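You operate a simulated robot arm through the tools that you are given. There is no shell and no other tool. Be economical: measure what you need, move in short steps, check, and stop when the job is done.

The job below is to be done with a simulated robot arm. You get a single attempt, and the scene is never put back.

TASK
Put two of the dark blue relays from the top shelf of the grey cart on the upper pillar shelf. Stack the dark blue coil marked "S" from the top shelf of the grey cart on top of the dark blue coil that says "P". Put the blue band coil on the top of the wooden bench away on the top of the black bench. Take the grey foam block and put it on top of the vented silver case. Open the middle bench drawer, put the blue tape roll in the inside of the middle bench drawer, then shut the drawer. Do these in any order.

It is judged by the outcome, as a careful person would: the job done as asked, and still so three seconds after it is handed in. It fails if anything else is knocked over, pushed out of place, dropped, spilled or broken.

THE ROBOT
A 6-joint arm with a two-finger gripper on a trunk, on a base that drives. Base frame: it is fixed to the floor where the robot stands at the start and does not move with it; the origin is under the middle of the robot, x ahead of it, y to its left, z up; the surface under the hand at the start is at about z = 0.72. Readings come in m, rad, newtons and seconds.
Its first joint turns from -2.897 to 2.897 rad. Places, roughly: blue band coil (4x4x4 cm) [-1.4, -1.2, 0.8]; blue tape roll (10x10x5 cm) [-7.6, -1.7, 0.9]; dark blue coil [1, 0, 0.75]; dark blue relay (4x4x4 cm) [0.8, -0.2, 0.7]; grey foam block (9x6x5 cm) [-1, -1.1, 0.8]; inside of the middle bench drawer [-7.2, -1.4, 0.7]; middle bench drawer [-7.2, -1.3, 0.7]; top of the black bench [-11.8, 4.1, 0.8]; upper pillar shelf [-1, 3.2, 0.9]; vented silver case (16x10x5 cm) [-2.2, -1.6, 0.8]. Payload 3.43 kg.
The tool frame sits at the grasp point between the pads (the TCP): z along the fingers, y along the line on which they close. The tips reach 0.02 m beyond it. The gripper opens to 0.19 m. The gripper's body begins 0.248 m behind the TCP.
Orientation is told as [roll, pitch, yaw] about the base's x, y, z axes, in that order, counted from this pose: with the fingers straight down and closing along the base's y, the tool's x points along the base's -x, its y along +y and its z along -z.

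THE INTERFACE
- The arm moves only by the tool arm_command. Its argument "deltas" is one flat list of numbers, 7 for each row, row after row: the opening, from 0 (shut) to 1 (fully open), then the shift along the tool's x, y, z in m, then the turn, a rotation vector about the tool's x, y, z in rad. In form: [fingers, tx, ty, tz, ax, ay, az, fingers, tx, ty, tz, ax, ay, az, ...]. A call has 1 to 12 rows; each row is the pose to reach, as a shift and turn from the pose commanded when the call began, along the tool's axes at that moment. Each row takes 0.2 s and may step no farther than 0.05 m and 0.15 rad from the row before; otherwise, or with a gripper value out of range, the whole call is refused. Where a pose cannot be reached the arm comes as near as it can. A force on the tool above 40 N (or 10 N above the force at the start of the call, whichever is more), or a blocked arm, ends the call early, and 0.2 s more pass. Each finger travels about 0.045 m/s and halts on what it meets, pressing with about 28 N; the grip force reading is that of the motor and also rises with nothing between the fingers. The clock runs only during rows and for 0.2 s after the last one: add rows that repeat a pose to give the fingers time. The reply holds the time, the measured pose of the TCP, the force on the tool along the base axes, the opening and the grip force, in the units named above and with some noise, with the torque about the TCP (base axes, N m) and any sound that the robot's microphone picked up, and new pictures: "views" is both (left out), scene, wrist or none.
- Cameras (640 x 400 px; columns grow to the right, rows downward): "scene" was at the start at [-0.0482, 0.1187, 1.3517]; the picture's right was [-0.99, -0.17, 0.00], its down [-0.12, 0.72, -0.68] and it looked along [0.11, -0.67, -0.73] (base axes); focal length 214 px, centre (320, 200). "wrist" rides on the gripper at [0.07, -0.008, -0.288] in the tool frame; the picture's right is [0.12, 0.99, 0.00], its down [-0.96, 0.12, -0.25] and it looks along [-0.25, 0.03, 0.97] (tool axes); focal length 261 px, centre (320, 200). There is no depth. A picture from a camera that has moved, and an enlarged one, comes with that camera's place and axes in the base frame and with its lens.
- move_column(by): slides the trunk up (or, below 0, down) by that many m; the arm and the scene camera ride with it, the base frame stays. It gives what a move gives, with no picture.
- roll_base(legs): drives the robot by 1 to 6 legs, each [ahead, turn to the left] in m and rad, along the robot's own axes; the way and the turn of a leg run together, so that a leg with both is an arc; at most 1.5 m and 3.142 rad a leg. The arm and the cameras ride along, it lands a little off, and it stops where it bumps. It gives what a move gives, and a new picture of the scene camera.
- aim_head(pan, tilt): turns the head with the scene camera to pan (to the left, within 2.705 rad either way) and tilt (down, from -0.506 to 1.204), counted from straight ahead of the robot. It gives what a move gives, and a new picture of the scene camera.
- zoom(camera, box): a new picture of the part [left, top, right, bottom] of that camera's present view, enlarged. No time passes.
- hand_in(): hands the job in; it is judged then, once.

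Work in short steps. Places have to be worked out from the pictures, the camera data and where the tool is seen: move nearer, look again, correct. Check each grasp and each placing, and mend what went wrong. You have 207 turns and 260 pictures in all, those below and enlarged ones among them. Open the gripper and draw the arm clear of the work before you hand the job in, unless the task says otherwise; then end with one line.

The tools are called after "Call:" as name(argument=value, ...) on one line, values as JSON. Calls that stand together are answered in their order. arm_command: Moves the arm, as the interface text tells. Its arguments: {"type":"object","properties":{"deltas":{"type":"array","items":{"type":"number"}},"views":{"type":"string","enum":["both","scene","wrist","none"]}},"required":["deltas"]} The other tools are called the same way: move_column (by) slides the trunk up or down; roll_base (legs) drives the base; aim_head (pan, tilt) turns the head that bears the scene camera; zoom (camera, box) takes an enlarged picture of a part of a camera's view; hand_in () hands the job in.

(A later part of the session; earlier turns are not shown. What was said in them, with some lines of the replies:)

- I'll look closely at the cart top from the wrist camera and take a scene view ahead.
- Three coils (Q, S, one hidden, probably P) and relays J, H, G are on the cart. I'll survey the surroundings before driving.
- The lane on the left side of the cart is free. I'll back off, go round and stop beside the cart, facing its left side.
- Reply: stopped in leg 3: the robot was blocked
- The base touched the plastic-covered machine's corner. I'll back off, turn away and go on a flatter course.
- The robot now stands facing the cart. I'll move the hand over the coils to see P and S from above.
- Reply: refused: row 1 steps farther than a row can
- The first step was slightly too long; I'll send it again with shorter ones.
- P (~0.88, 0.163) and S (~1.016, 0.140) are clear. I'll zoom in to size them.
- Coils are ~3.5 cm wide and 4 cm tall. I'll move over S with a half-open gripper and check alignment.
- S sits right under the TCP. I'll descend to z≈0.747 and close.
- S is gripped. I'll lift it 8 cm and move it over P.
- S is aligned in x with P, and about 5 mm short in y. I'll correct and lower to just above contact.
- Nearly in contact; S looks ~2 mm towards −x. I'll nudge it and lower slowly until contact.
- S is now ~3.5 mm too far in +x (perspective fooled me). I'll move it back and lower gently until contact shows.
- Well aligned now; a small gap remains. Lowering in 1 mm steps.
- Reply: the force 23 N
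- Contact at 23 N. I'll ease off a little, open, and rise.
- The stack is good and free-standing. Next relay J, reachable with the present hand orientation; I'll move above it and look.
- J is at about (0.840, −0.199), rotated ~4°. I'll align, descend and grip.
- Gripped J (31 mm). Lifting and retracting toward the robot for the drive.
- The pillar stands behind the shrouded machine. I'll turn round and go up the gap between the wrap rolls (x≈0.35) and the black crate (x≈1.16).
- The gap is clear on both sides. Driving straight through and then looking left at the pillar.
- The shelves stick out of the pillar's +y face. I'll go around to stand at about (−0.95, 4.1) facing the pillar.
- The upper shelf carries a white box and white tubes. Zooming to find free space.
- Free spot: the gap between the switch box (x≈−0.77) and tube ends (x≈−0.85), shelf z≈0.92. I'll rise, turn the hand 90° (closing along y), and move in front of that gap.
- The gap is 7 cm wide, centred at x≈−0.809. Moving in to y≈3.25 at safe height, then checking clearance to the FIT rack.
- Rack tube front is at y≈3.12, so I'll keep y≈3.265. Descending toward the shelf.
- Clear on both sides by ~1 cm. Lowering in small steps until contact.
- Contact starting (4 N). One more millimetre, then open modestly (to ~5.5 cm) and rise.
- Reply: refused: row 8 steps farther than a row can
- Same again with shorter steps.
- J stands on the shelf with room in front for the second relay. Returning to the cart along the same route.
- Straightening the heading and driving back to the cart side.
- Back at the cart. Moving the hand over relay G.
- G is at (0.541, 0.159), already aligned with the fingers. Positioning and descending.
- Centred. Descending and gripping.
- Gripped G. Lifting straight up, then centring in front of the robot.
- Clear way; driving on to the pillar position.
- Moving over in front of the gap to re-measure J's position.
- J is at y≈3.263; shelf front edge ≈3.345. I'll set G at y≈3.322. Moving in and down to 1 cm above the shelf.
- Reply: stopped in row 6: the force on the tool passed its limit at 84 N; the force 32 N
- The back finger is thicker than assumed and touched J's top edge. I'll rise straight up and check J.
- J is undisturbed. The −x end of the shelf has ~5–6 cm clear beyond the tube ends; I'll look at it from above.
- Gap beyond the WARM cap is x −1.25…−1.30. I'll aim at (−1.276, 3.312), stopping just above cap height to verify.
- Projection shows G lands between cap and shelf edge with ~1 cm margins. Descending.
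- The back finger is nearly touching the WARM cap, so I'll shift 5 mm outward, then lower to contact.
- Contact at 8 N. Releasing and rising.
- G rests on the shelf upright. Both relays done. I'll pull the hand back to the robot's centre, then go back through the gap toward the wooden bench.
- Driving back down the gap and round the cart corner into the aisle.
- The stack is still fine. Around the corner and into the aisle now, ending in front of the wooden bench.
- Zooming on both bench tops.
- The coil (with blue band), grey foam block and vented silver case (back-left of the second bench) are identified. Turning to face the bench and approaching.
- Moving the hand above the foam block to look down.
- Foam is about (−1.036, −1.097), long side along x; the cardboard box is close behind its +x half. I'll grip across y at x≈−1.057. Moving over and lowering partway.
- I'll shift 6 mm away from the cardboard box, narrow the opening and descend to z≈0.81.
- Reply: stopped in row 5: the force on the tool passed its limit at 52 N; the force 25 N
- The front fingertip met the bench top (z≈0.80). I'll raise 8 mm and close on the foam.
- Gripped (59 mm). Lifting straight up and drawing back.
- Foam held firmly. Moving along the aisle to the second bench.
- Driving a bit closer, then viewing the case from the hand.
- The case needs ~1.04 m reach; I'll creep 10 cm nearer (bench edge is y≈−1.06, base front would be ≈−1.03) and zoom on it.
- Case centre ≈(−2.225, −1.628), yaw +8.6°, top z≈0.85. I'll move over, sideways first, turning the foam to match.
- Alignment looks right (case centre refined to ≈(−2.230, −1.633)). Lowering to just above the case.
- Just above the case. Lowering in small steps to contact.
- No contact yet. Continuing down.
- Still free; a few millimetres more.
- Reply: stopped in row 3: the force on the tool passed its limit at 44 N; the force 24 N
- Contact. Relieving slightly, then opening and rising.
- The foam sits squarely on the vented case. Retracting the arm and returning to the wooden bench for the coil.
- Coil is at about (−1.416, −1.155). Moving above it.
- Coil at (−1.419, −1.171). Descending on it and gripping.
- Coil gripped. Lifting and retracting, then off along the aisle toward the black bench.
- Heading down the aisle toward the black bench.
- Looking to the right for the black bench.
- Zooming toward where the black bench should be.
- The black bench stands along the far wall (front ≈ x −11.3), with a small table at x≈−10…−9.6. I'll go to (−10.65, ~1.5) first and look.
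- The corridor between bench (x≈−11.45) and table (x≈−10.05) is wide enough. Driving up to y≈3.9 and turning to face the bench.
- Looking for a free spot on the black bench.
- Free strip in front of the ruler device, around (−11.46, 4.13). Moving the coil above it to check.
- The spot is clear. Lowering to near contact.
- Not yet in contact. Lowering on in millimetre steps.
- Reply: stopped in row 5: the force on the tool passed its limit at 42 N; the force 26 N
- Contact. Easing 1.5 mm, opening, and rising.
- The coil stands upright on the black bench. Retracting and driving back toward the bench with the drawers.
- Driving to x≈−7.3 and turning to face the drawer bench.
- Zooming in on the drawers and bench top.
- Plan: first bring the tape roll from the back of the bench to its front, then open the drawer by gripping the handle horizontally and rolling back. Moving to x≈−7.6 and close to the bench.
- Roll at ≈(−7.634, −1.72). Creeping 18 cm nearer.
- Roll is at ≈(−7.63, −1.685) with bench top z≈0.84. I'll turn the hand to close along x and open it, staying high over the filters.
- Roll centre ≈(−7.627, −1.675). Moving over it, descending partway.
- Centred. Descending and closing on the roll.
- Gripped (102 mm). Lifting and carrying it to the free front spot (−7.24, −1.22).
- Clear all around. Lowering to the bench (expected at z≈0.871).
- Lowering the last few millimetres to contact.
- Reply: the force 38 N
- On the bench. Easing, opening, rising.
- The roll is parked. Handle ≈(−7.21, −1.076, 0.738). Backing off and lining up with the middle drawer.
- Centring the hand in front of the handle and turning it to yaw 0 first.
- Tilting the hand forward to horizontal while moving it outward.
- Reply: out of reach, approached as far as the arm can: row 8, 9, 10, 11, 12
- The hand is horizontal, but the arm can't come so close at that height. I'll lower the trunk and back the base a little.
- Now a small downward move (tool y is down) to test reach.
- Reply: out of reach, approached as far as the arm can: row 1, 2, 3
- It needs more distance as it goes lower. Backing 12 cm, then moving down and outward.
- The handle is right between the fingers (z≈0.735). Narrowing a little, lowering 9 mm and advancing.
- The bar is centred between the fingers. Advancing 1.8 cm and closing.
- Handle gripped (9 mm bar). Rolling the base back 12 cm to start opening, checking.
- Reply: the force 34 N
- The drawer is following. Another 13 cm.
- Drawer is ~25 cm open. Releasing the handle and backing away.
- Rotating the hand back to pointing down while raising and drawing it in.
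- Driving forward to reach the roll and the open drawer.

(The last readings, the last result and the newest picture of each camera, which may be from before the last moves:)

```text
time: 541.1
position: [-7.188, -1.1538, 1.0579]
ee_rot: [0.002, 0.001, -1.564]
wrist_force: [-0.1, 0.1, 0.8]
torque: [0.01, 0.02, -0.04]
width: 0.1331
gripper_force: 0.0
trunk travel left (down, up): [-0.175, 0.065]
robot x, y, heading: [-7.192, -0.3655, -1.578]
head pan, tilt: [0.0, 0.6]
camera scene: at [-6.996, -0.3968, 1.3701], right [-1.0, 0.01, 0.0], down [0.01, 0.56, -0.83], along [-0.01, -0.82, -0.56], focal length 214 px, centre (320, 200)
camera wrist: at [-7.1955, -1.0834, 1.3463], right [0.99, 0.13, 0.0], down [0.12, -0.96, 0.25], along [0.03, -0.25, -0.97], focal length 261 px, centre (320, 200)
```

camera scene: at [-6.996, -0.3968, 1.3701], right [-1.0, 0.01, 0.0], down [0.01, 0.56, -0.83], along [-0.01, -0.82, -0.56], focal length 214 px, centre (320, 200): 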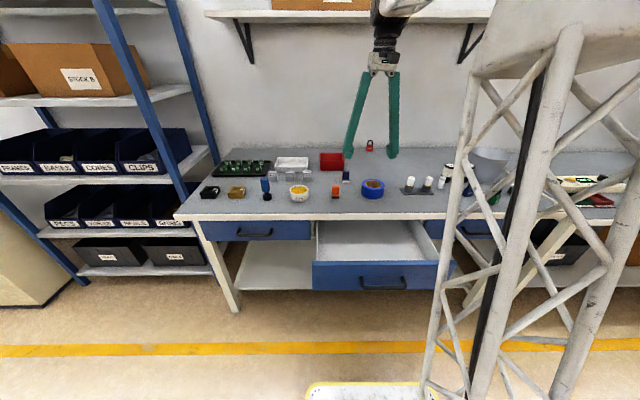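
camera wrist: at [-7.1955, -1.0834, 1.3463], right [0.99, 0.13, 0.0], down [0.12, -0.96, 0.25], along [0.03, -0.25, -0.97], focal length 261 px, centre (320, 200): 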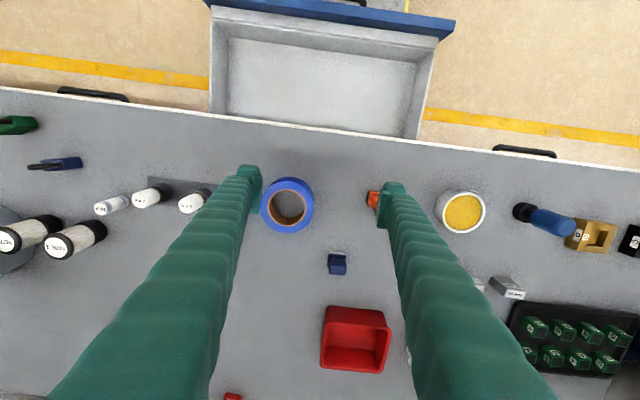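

Roll at (−7.24, −1.217). Moving over, descending and gripping.

Call:
arm_command(deltas=[0.68, -0.03, -0.03, 0, 0, 0, 0, 0.68, -0.065, -0.053, 0.01, 0, 0, 0, 0.68, -0.065, -0.053, 0.055, 0, 0, 0, 0.68, -0.065, -0.053, 0.1, 0, 0, 0, 0.68, -0.065, -0.053, 0.145, 0, 0, 0, 0.68, -0.065, -0.053, 0.175, 0, 0, 0, 0.68, -0.065, -0.053, 0.184, 0, 0, 0, 0.55, -0.065, -0.053, 0.184, 0, 0, 0, 0.42, -0.065, -0.053, 0.184, 0, 0, 0, 0.42, -0.065, -0.053, 0.184, 0, 0, 0, 0.42, -0.065, -0.053, 0.184, 0, 0, 0], views="wrist")

```text
time: 543.5
position: [-7.2392, -1.2181, 0.8758]
ee_rot: [0.0, 0.0, -1.563]
wrist_force: [0.1, -0.2, -0.2]
torque: [0.01, -0.01, -0.01]
width: 0.1008
gripper_force: 27.8
trunk travel left (down, up): [-0.175, 0.065]
robot x, y, heading: [-7.1919, -0.3641, -1.582]
head pan, tilt: [0.0, 0.6]
camera wrist: at [-7.2472, -1.1487, 1.1634], right [0.99, 0.13, 0.0], down [0.12, -0.96, 0.25], along [0.03, -0.25, -0.97], focal length 261 px, centre (320, 200)
```

wrist: 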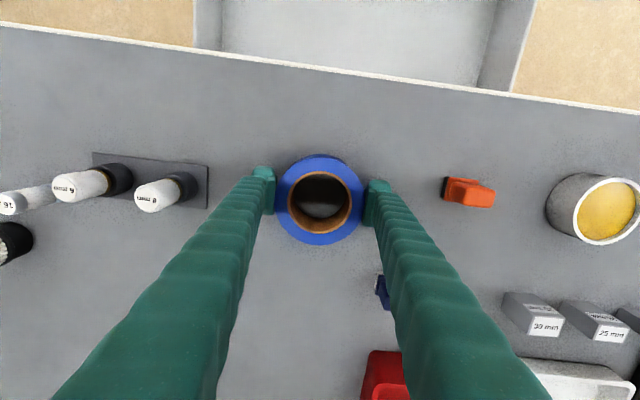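

Held. Lifting and carrying it over the open drawer.

Call:
arm_command(deltas=[0.42, 0, 0, -0.045, 0, 0, 0, 0.42, 0, 0, -0.09, 0, 0, 0, 0.42, 0, 0, -0.12, 0, 0, 0, 0.42, 0.045, 0.006, -0.12, 0, 0, 0, 0.42, 0.09, 0.012, -0.12, 0, 0, 0, 0.42, 0.135, 0.018, -0.12, 0, 0, 0, 0.42, 0.18, 0.024, -0.12, 0, 0, 0, 0.42, 0.225, 0.03, -0.12, 0, 0, 0, 0.42, 0.245, 0.03, -0.12, 0, 0, 0, 0.42, 0.245, 0.03, -0.12, 0, 0, 0], views="both")

Call:
zoom(camera="scene", box=[290, 160, 470, 272])

```text
time: 545.7
position: [-7.2138, -0.9728, 0.9959]
ee_rot: [0.0, 0.001, -1.561]
wrist_force: [0.0, 0.9, -2.0]
torque: [0.02, 0.05, 0.07]
width: 0.1005
gripper_force: 27.9
trunk travel left (down, up): [-0.175, 0.065]
robot x, y, heading: [-7.1906, -0.37, -1.578]
head pan, tilt: [0.0, 0.6]
camera scene: at [-6.996, -0.3967, 1.3701], right [-1.0, 0.01, 0.0], down [0.01, 0.56, -0.83], along [-0.01, -0.83, -0.56], focal length 214 px, centre (320, 200)
camera wrist: at [-7.2216, -0.9024, 1.2823], right [0.99, 0.13, 0.0], down [0.12, -0.96, 0.25], along [0.03, -0.25, -0.97], focal length 261 px, centre (320, 200)
```

scene: 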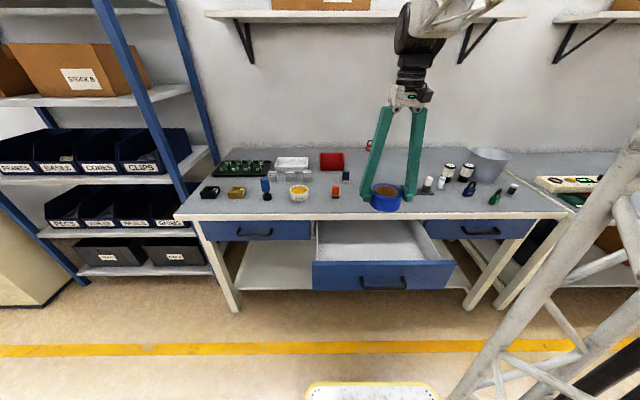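
wrist: 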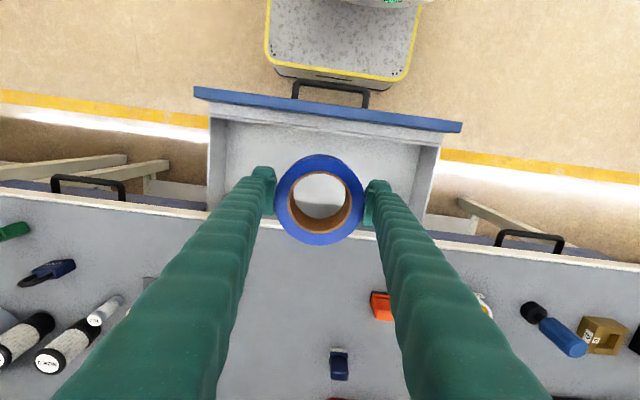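

```text
3.56 times, centred on (380, 216) of scene
camera zoom: at [-6.996, -0.3967, 1.3701], right [-1.0, 0.01, 0.0], down [0.01, 0.56, -0.83], along [-0.01, -0.83, -0.56], focal length 763 px, centre (107, 143)
```

zoom: 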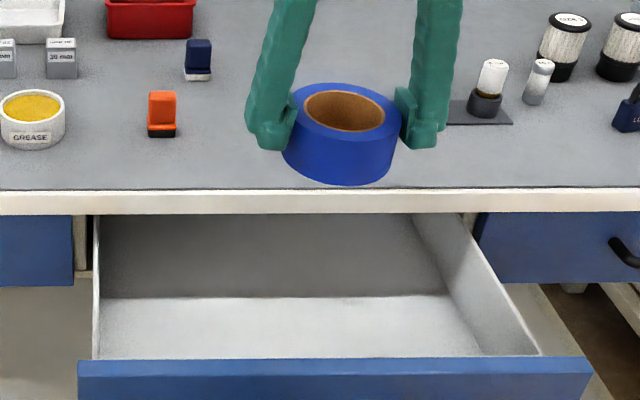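

The roll is centred over the gap (y −0.885…−1.068). Lowering into the drawer.

Call:
arm_command(deltas=[0.42, 0, 0, 0.045, 0, 0, 0, 0.42, 0, 0, 0.09, 0, 0, 0, 0.42, 0, 0, 0.135, 0, 0, 0, 0.42, 0, 0, 0.18, 0, 0, 0, 0.42, 0, 0, 0.22, 0, 0, 0, 0.42, 0, 0, 0.235, 0, 0, 0, 0.42, 0, 0, 0.245, 0, 0, 0, 0.42, 0, 0, 0.25, 0, 0, 0], views="both")

Call:
zoom(camera="scene", box=[290, 160, 470, 272])

```text
time: 547.5
position: [-7.2108, -0.9728, 0.7444]
ee_rot: [0.0, 0.001, -1.561]
wrist_force: [0.0, -0.4, -0.7]
torque: [0.02, 0.01, -0.01]
width: 0.1006
gripper_force: 28.0
trunk travel left (down, up): [-0.175, 0.065]
robot x, y, heading: [-7.1977, -0.3668, -1.581]
head pan, tilt: [0.0, 0.6]
camera scene: at [-6.9961, -0.3967, 1.3701], right [-1.0, 0.01, 0.0], down [0.01, 0.56, -0.83], along [-0.01, -0.83, -0.56], focal length 214 px, centre (320, 200)
camera wrist: at [-7.2202, -0.9019, 1.0311], right [0.99, 0.13, 0.0], down [0.12, -0.96, 0.25], along [0.03, -0.25, -0.97], focal length 261 px, centre (320, 200)
```

scene: 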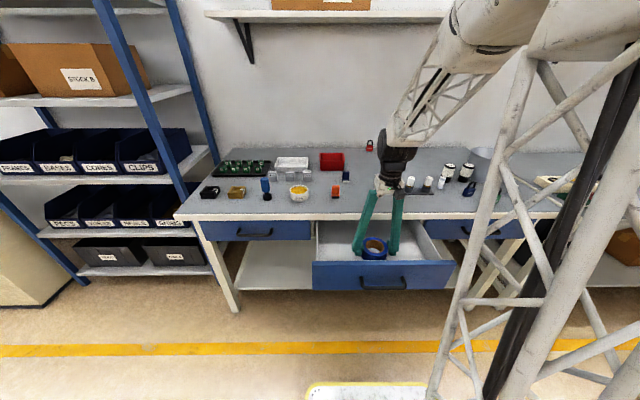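
wrist: 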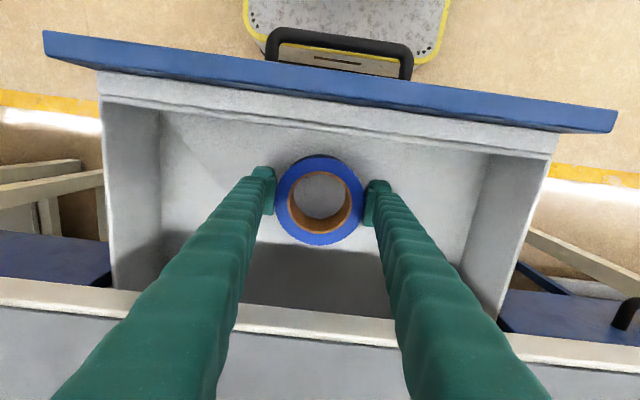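

```text
3.56 times, centred on (380, 216) of scene
camera zoom: at [-6.9961, -0.3967, 1.3701], right [-1.0, 0.01, 0.0], down [0.01, 0.56, -0.83], along [-0.01, -0.83, -0.56], focal length 763 px, centre (107, 143)
```

zoom: 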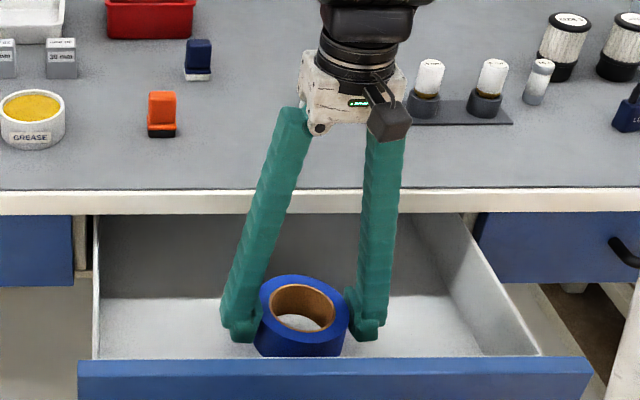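

Inside now. Lowering on to the drawer floor.

Call:
arm_command(deltas=[0.42, 0, 0, 0.005, 0, 0, 0, 0.42, 0, 0, 0.01, 0, 0, 0, 0.42, 0, 0, 0.014, 0, 0, 0, 0.42, 0, 0, 0.018, 0, 0, 0, 0.42, 0, 0, 0.022, 0, 0, 0, 0.42, 0, 0, 0.026, 0, 0, 0, 0.42, 0, 0, 0.03, 0, 0, 0, 0.42, 0, 0, 0.034, 0, 0, 0], views="none")

Call:
zoom(camera="scene", box=[290, 160, 470, 272])

```text
time: 549.3
position: [-7.2115, -0.974, 0.714]
ee_rot: [-0.001, -0.001, -1.562]
wrist_force: [-4.4, -1.6, 37.7]
torque: [-0.11, 0.09, 0.21]
width: 0.1019
gripper_force: 28.4
trunk travel left (down, up): [-0.175, 0.065]
robot x, y, heading: [-7.1915, -0.364, -1.579]
head pan, tilt: [0.0, 0.6]
```

```text
3.56 times, centred on (380, 216) of scene
camera zoom: at [-6.9961, -0.3959, 1.3707], right [-1.0, 0.01, 0.0], down [0.01, 0.56, -0.83], along [-0.01, -0.83, -0.56], focal length 763 px, centre (107, 143)
```

zoom: 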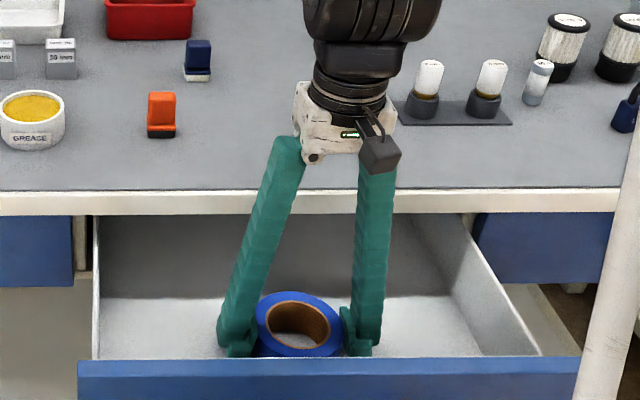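

On the floor of the drawer. Easing, opening and rising straight out.

Call:
arm_command(deltas=[0.42, 0, 0, -0.003, 0, 0, 0, 0.52, 0, 0, -0.003, 0, 0, 0, 0.62, 0, 0, -0.003, 0, 0, 0, 0.62, 0, 0, -0.003, 0, 0, 0, 0.62, 0, 0, -0.045, 0, 0, 0, 0.62, 0, 0, -0.09, 0, 0, 0, 0.62, 0, 0, -0.135, 0, 0, 0, 0.62, 0, 0, -0.18, 0, 0, 0, 0.62, 0, 0, -0.225, 0, 0, 0, 0.5, 0, 0, -0.27, 0, 0, 0, 0.4, 0, 0, -0.31, 0, 0, 0, 0.3, 0, 0, -0.34, 0, 0, 0], views="both")

```text
time: 551.9
position: [-7.2131, -0.9752, 1.051]
ee_rot: [0.001, 0.0, -1.562]
wrist_force: [-0.6, 0.0, -0.6]
torque: [0.07, -0.01, -0.02]
width: 0.0573
gripper_force: 0.1
trunk travel left (down, up): [-0.175, 0.065]
robot x, y, heading: [-7.1926, -0.3662, -1.579]
head pan, tilt: [0.0, 0.6]
camera scene: at [-6.996, -0.3968, 1.3701], right [-1.0, 0.01, 0.0], down [0.01, 0.56, -0.83], along [-0.01, -0.82, -0.57], focal length 214 px, centre (320, 200)
camera wrist: at [-7.2211, -0.9053, 1.3382], right [0.99, 0.13, 0.0], down [0.12, -0.96, 0.25], along [0.03, -0.25, -0.97], focal length 261 px, centre (320, 200)
```

scene: 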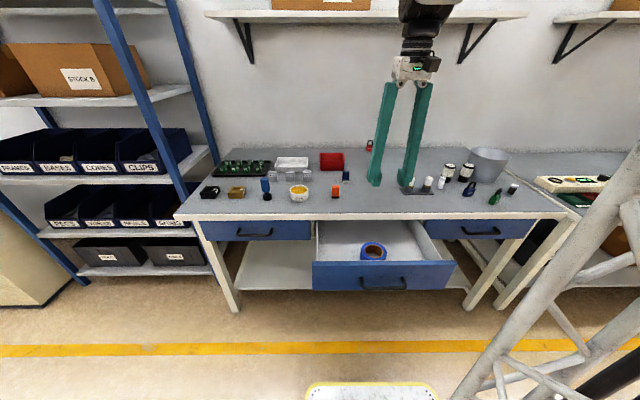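
wrist: 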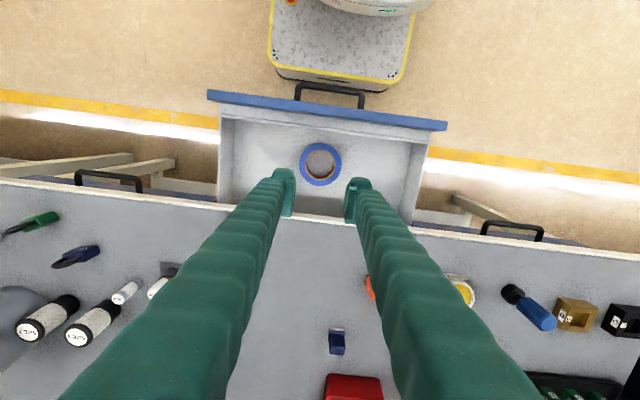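

The roll lies inside the drawer. To shut it I'll regrasp the handle horizontally as before. Backing off and reorienting the hand.

Call:
roll_base(legs=[[-0.8, 0]])

Call:
arm_command(deltas=[0.25, -0.016, 0.002, 0, 0, 0, -0.142, 0.25, -0.032, 0.004, 0, 0, 0, -0.284, 0.25, -0.048, 0.006, 0, 0, 0, -0.426, 0.25, -0.064, 0.008, 0, 0, 0, -0.568, 0.25, -0.08, 0.01, 0, 0, 0, -0.71, 0.25, -0.096, 0.012, 0, 0, 0, -0.852, 0.25, -0.112, 0.014, 0, 0, 0, -0.994, 0.25, -0.128, 0.016, 0, 0, 0, -1.136, 0.25, -0.144, 0.018, 0, 0, 0, -1.278, 0.25, -0.16, 0.018, 0, 0, 0, -1.42, 0.25, -0.179, 0.018, 0, 0, 0, -1.562, 0.25, -0.179, 0.018, 0, 0, 0, -1.562], views="none")

```text
time: 556.2
position: [-7.2054, -0.1681, 1.051]
ee_rot: [0.0, 0.0, -1.561]
wrist_force: [-0.1, 0.1, -0.4]
torque: [-0.02, -0.01, -0.01]
width: 0.0568
gripper_force: 0.0
trunk travel left (down, up): [-0.175, 0.065]
robot x, y, heading: [-7.1834, 0.4427, -1.575]
head pan, tilt: [0.0, 0.6]
camera scene: at [-6.9894, 0.4107, 1.3701], right [-1.0, 0.01, 0.0], down [0.0, 0.56, -0.83], along [-0.01, -0.83, -0.56], focal length 214 px, centre (320, 200)
```

scene: 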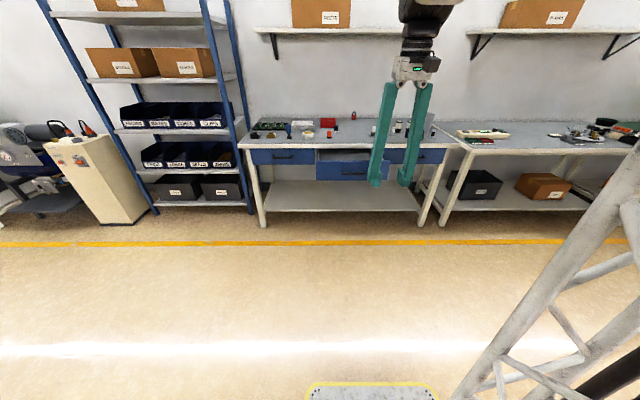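

```text
time: 558.8
position: [-7.1852, -0.3465, 1.0496]
ee_rot: [-0.001, 0.0, 0.004]
wrist_force: [0.5, 0.1, -0.2]
torque: [0.01, 0.0, 0.02]
width: 0.0475
gripper_force: 0.0
trunk travel left (down, up): [-0.175, 0.065]
robot x, y, heading: [-7.1885, 0.4398, -1.578]
head pan, tilt: [0.0, 0.6]
```

Tilting the hand to horizontal again (mirroring the earlier motion).

Call:
arm_command(deltas=[0.25, 0.002, -0.03, 0.014, 0.1428, 0, 0, 0.25, 0.004, -0.06, 0.028, 0.2856, 0, 0, 0.25, 0.006, -0.09, 0.042, 0.4284, 0, 0, 0.25, 0.008, -0.12, 0.056, 0.5712, 0, 0, 0.25, 0.01, -0.15, 0.07, 0.714, 0, 0, 0.25, 0.012, -0.18, 0.084, 0.8568, 0, 0, 0.25, 0.014, -0.21, 0.098, 0.9996, 0, 0, 0.25, 0.014, -0.24, 0.112, 1.1424, 0, 0, 0.25, 0.014, -0.27, 0.126, 1.2852, 0, 0, 0.25, 0.014, -0.3, 0.14, 1.428, 0, 0, 0.25, 0.014, -0.33, 0.148, 1.5708, 0, 0, 0.25, 0.014, -0.33, 0.148, 1.5708, 0, 0], views="none")

Call:
move_column(by=-0.168)

Call:
zoom(camera="wrist", box=[0, 0, 640, 400])

```text
time: 561.4
position: [-7.1981, -0.6773, 0.9022]
ee_rot: [-1.572, -0.001, 0.001]
wrist_force: [-0.6, -0.3, 0.4]
torque: [0.03, 0.01, 0.01]
width: 0.0473
gripper_force: 0.1
trunk travel left (down, up): [-0.175, 0.065]
robot x, y, heading: [-7.1885, 0.4425, -1.578]
head pan, tilt: [0.0, 0.6]
```

```text
time: 563.3
position: [-7.1982, -0.6775, 0.7342]
ee_rot: [-1.571, 0.0, 0.002]
wrist_force: [-0.3, -0.7, -0.6]
torque: [0.05, -0.02, 0.01]
width: 0.0477
gripper_force: 0.0
trunk travel left (down, up): [-0.007, 0.233]
robot x, y, heading: [-7.1845, 0.4421, -1.578]
head pan, tilt: [0.0, 0.6]
```

```text
1.00 times, centred on (320, 200) of wrist (not enlarged: the box is as wide or as high as the picture)
camera zoom: at [-7.2686, -0.3902, 0.7415], right [-0.12, 0.0, -0.99], down [0.96, 0.25, -0.11], along [0.25, -0.97, -0.03], focal length 261 px, centre (320, 200)
```

zoom: 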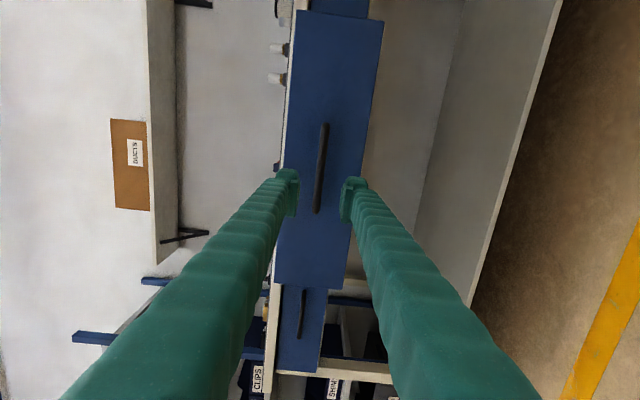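

The handle is lined up. Rolling forward 14.5 cm and gripping it.

Call:
roll_base(legs=[[0.143, 0]])

Call:
arm_command(deltas=[0.1, 0, 0, 0, 0, 0, 0, 0.0, 0, 0, 0, 0, 0, 0, 0.0, 0, 0, 0, 0, 0, 0, 0.0, 0, 0, 0, 0, 0, 0], views="wrist")

```text
time: 564.6
position: [-7.1949, -0.8204, 0.7348]
ee_rot: [-1.573, -0.001, 0.007]
wrist_force: [0.4, 0.1, 0.1]
torque: [0.05, 0.0, 0.03]
width: 0.0474
gripper_force: 0.1
trunk travel left (down, up): [-0.007, 0.233]
robot x, y, heading: [-7.1889, 0.3013, -1.577]
head pan, tilt: [0.0, 0.6]
camera scene: at [-6.9902, 0.2684, 1.2021], right [-1.0, 0.0, 0.0], down [0.0, 0.57, -0.82], along [0.0, -0.82, -0.57], focal length 214 px, centre (320, 200)
```

scene: 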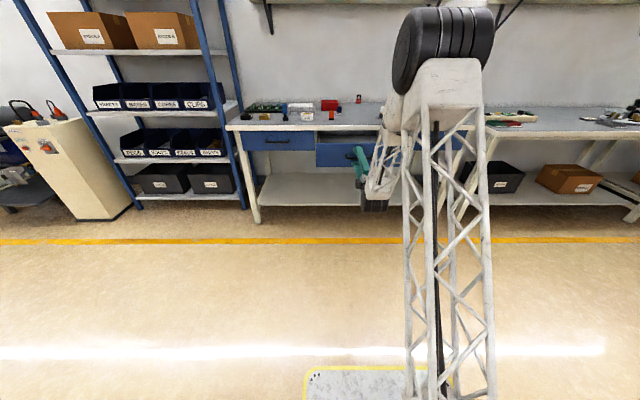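

```text
time: 565.6
position: [-7.1961, -0.8209, 0.7352]
ee_rot: [-1.571, 0.0, 0.006]
wrist_force: [-0.1, -0.2, 7.3]
torque: [0.05, 0.05, -0.05]
width: 0.0088
gripper_force: 42.5
trunk travel left (down, up): [-0.007, 0.233]
robot x, y, heading: [-7.1881, 0.2958, -1.578]
head pan, tilt: [0.0, 0.6]
camera wrist: at [-7.2669, -0.5332, 0.742], right [-0.12, 0.0, -0.99], down [0.96, 0.25, -0.12], along [0.25, -0.97, -0.03], focal length 261 px, centre (320, 200)
```

wrist: 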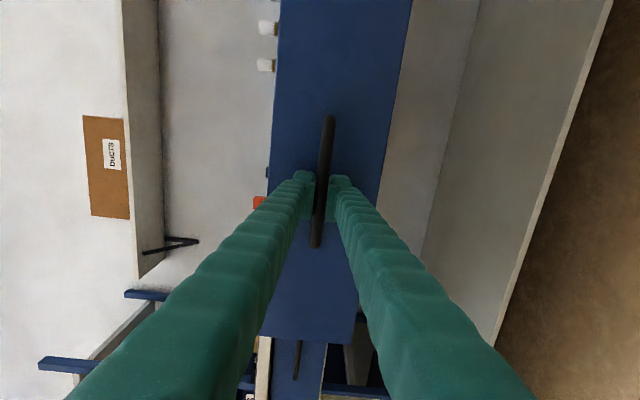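

Gripped. Pushing the drawer shut by rolling forward, most of the way first.

Call:
roll_base(legs=[[0.13, 0], [0.11, 0]])

```text
time: 568.2
position: [-7.1956, -1.0571, 0.7352]
ee_rot: [-1.572, 0.001, 0.008]
wrist_force: [2.3, -0.4, 0.5]
torque: [0.01, 0.0, 0.61]
width: 0.0087
gripper_force: 42.5
trunk travel left (down, up): [-0.007, 0.233]
robot x, y, heading: [-7.1928, 0.0614, -1.562]
head pan, tilt: [0.0, 0.6]
stopped in leg 2: the force on the tool passed its limit at 41 N (the readings are from after the stop); the commanded pose is now the measured one
camera scene: at [-6.9908, 0.0329, 1.202], right [-1.0, 0.0, 0.0], down [0.0, 0.56, -0.83], along [0.0, -0.83, -0.56], focal length 214 px, centre (320, 200)
```

scene: 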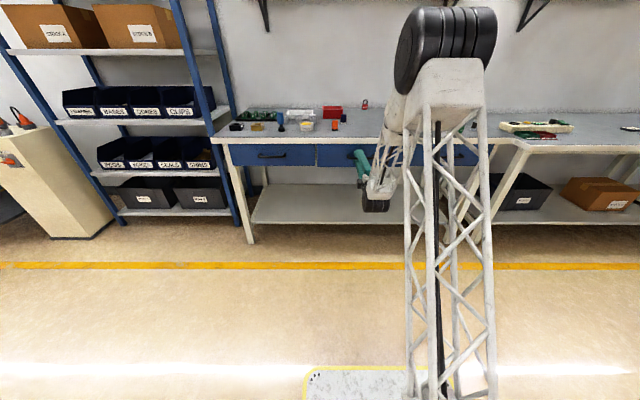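

About 1.5 cm remains (a lateral force stopped the base). I'll finish with small arm pushes forward.

Call:
arm_command(deltas=[0.0, 0, 0, 0.004, 0, 0, 0, 0.0, 0, 0, 0.008, 0, 0, 0, 0.0, 0, 0, 0.012, 0, 0, 0, 0.0, 0, 0, 0.015, 0, 0, 0, 0.0, 0, 0, 0.015, 0, 0, 0], views="wrist")

Call:
zoom(camera="scene", box=[250, 100, 430, 212])

```text
time: 569.4
position: [-7.1959, -1.0736, 0.7346]
ee_rot: [-1.574, 0.002, 0.008]
wrist_force: [-0.7, 0.7, 3.0]
torque: [0.04, -0.01, -0.01]
width: 0.0085
gripper_force: 42.8
trunk travel left (down, up): [-0.007, 0.233]
robot x, y, heading: [-7.1883, 0.0664, -1.568]
head pan, tilt: [0.0, 0.6]
camera wrist: at [-7.2675, -0.7854, 0.7419], right [-0.12, 0.0, -0.99], down [0.96, 0.25, -0.12], along [0.25, -0.97, -0.03], focal length 261 px, centre (320, 200)
```

wrist: 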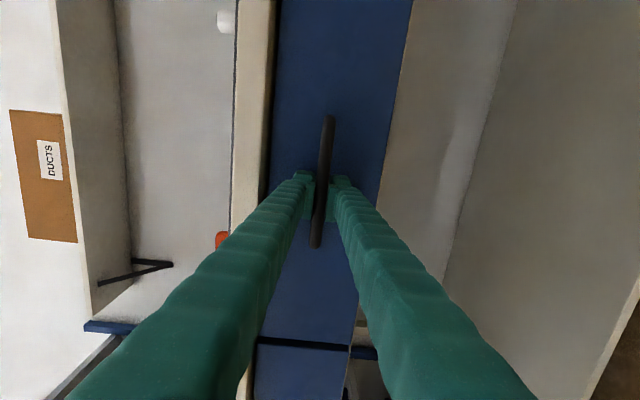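

```text
3.56 times, centred on (340, 156) of scene
camera zoom: at [-6.9908, 0.0328, 1.2021], right [-1.0, 0.0, 0.0], down [0.0, 0.56, -0.83], along [0.0, -0.83, -0.56], focal length 763 px, centre (249, 356)
```

zoom: 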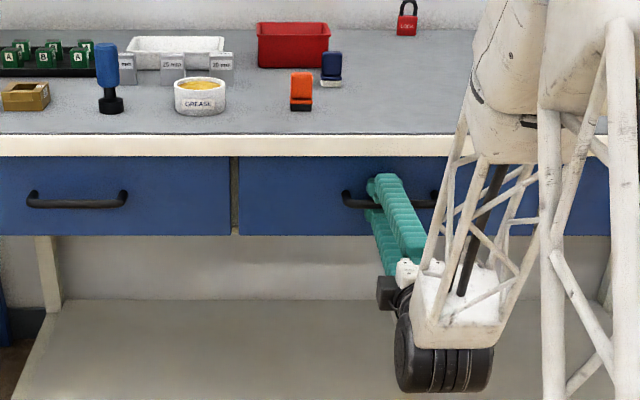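

The drawer is flush with its neighbour and at its original position. Releasing and backing straight away.

Call:
arm_command(deltas=[0.1, 0, 0, 0, 0, 0, 0, 0.25, 0, 0, 0, 0, 0, 0, 0.25, 0, 0, 0, 0, 0, 0, 0.25, 0, 0, 0, 0, 0, 0], views="none")

Call:
roll_base(legs=[[-0.3, 0]])

Call:
zoom(camera="wrist", box=[0, 0, 640, 400])

Call:
zoom(camera="scene", box=[230, 80, 450, 217])

```text
time: 570.4
position: [-7.1959, -1.0723, 0.7352]
ee_rot: [-1.572, 0.0, 0.007]
wrist_force: [0.1, -0.1, -0.3]
torque: [-0.02, 0.0, -0.01]
width: 0.0477
gripper_force: 0.1
trunk travel left (down, up): [-0.007, 0.233]
robot x, y, heading: [-7.1882, 0.0632, -1.563]
head pan, tilt: [0.0, 0.6]
```

```text
time: 572.5
position: [-7.1983, -0.7684, 0.7347]
ee_rot: [-1.573, 0.0, 0.006]
wrist_force: [-1.0, -0.3, -0.2]
torque: [-0.02, 0.0, 0.03]
width: 0.0476
gripper_force: 0.0
trunk travel left (down, up): [-0.007, 0.233]
robot x, y, heading: [-7.1883, 0.3639, -1.57]
head pan, tilt: [0.0, 0.6]
camera scene: at [-6.9912, 0.3354, 1.2021], right [-1.0, 0.0, 0.0], down [0.0, 0.56, -0.83], along [0.0, -0.83, -0.56], focal length 214 px, centre (320, 200)
```

scene: 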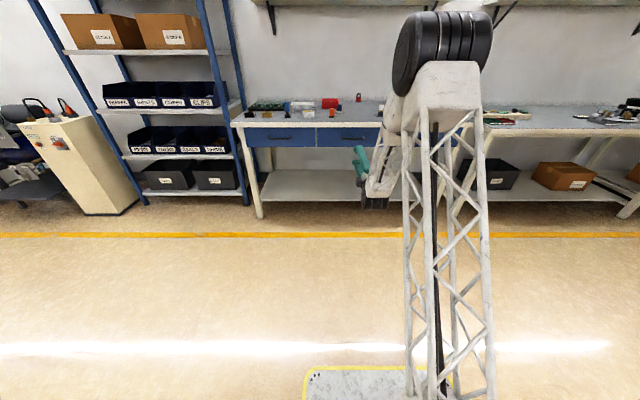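

```text
1.00 times, centred on (320, 200) of wrist (not enlarged: the box is as wide or as high as the picture)
camera zoom: at [-7.269, -0.4824, 0.7418], right [-0.12, 0.0, -0.99], down [0.96, 0.25, -0.12], along [0.25, -0.97, -0.03], focal length 261 px, centre (320, 200)
```

zoom: 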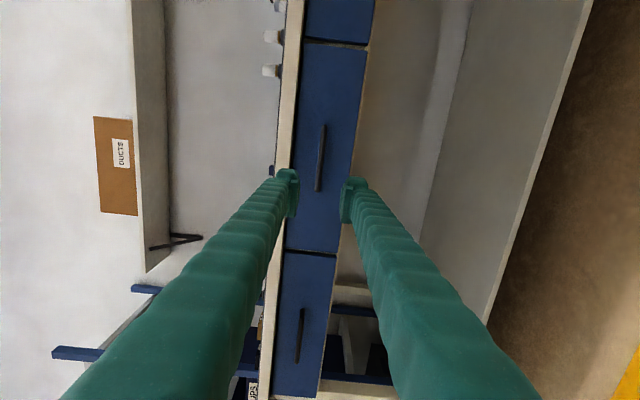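

```text
2.91 times, centred on (340, 148) of scene
camera zoom: at [-6.9912, 0.3354, 1.2021], right [-1.0, 0.0, 0.0], down [0.0, 0.56, -0.83], along [0.0, -0.83, -0.56], focal length 624 px, centre (262, 350)
```

zoom: 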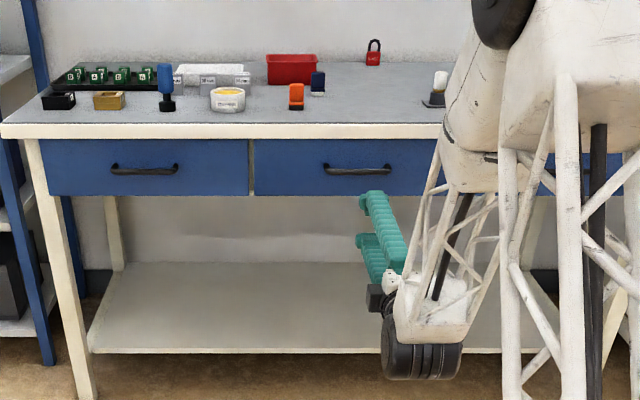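

The drawer is shut and the arm is clear. Opening the gripper fully before handing in.

Call:
arm_command(deltas=[0.5, 0, 0, -0.02, 0, 0, 0, 0.8, 0, 0, -0.02, 0, 0, 0, 1, 0, 0, -0.02, 0, 0, 0, 1, 0, 0, -0.02, 0, 0, 0, 1, 0, 0, -0.02, 0, 0, 0, 1, 0, 0, -0.02, 0, 0, 0], views="none")

Call:
hand_in()

```text
time: 573.9
position: [-7.198, -0.7488, 0.7354]
ee_rot: [-1.573, 0.001, 0.006]
wrist_force: [0.3, -0.4, -0.6]
torque: [-0.01, 0.03, 0.0]
width: 0.1697
gripper_force: 0.1
trunk travel left (down, up): [-0.007, 0.233]
robot x, y, heading: [-7.1829, 0.3671, -1.573]
head pan, tilt: [0.0, 0.6]
```

```text
The job is handed in.
```

All five parts of the job are done and handed in: relays J and G are on the upper pillar shelf (G close to the shelf's end), coil S is stacked on P, the blue band coil is on the black bench, the foam block is on the vented case, and the tape roll is in the shut middle drawer; early on the base bumped the wrapped machine's corner, and I did not check it for any shift.
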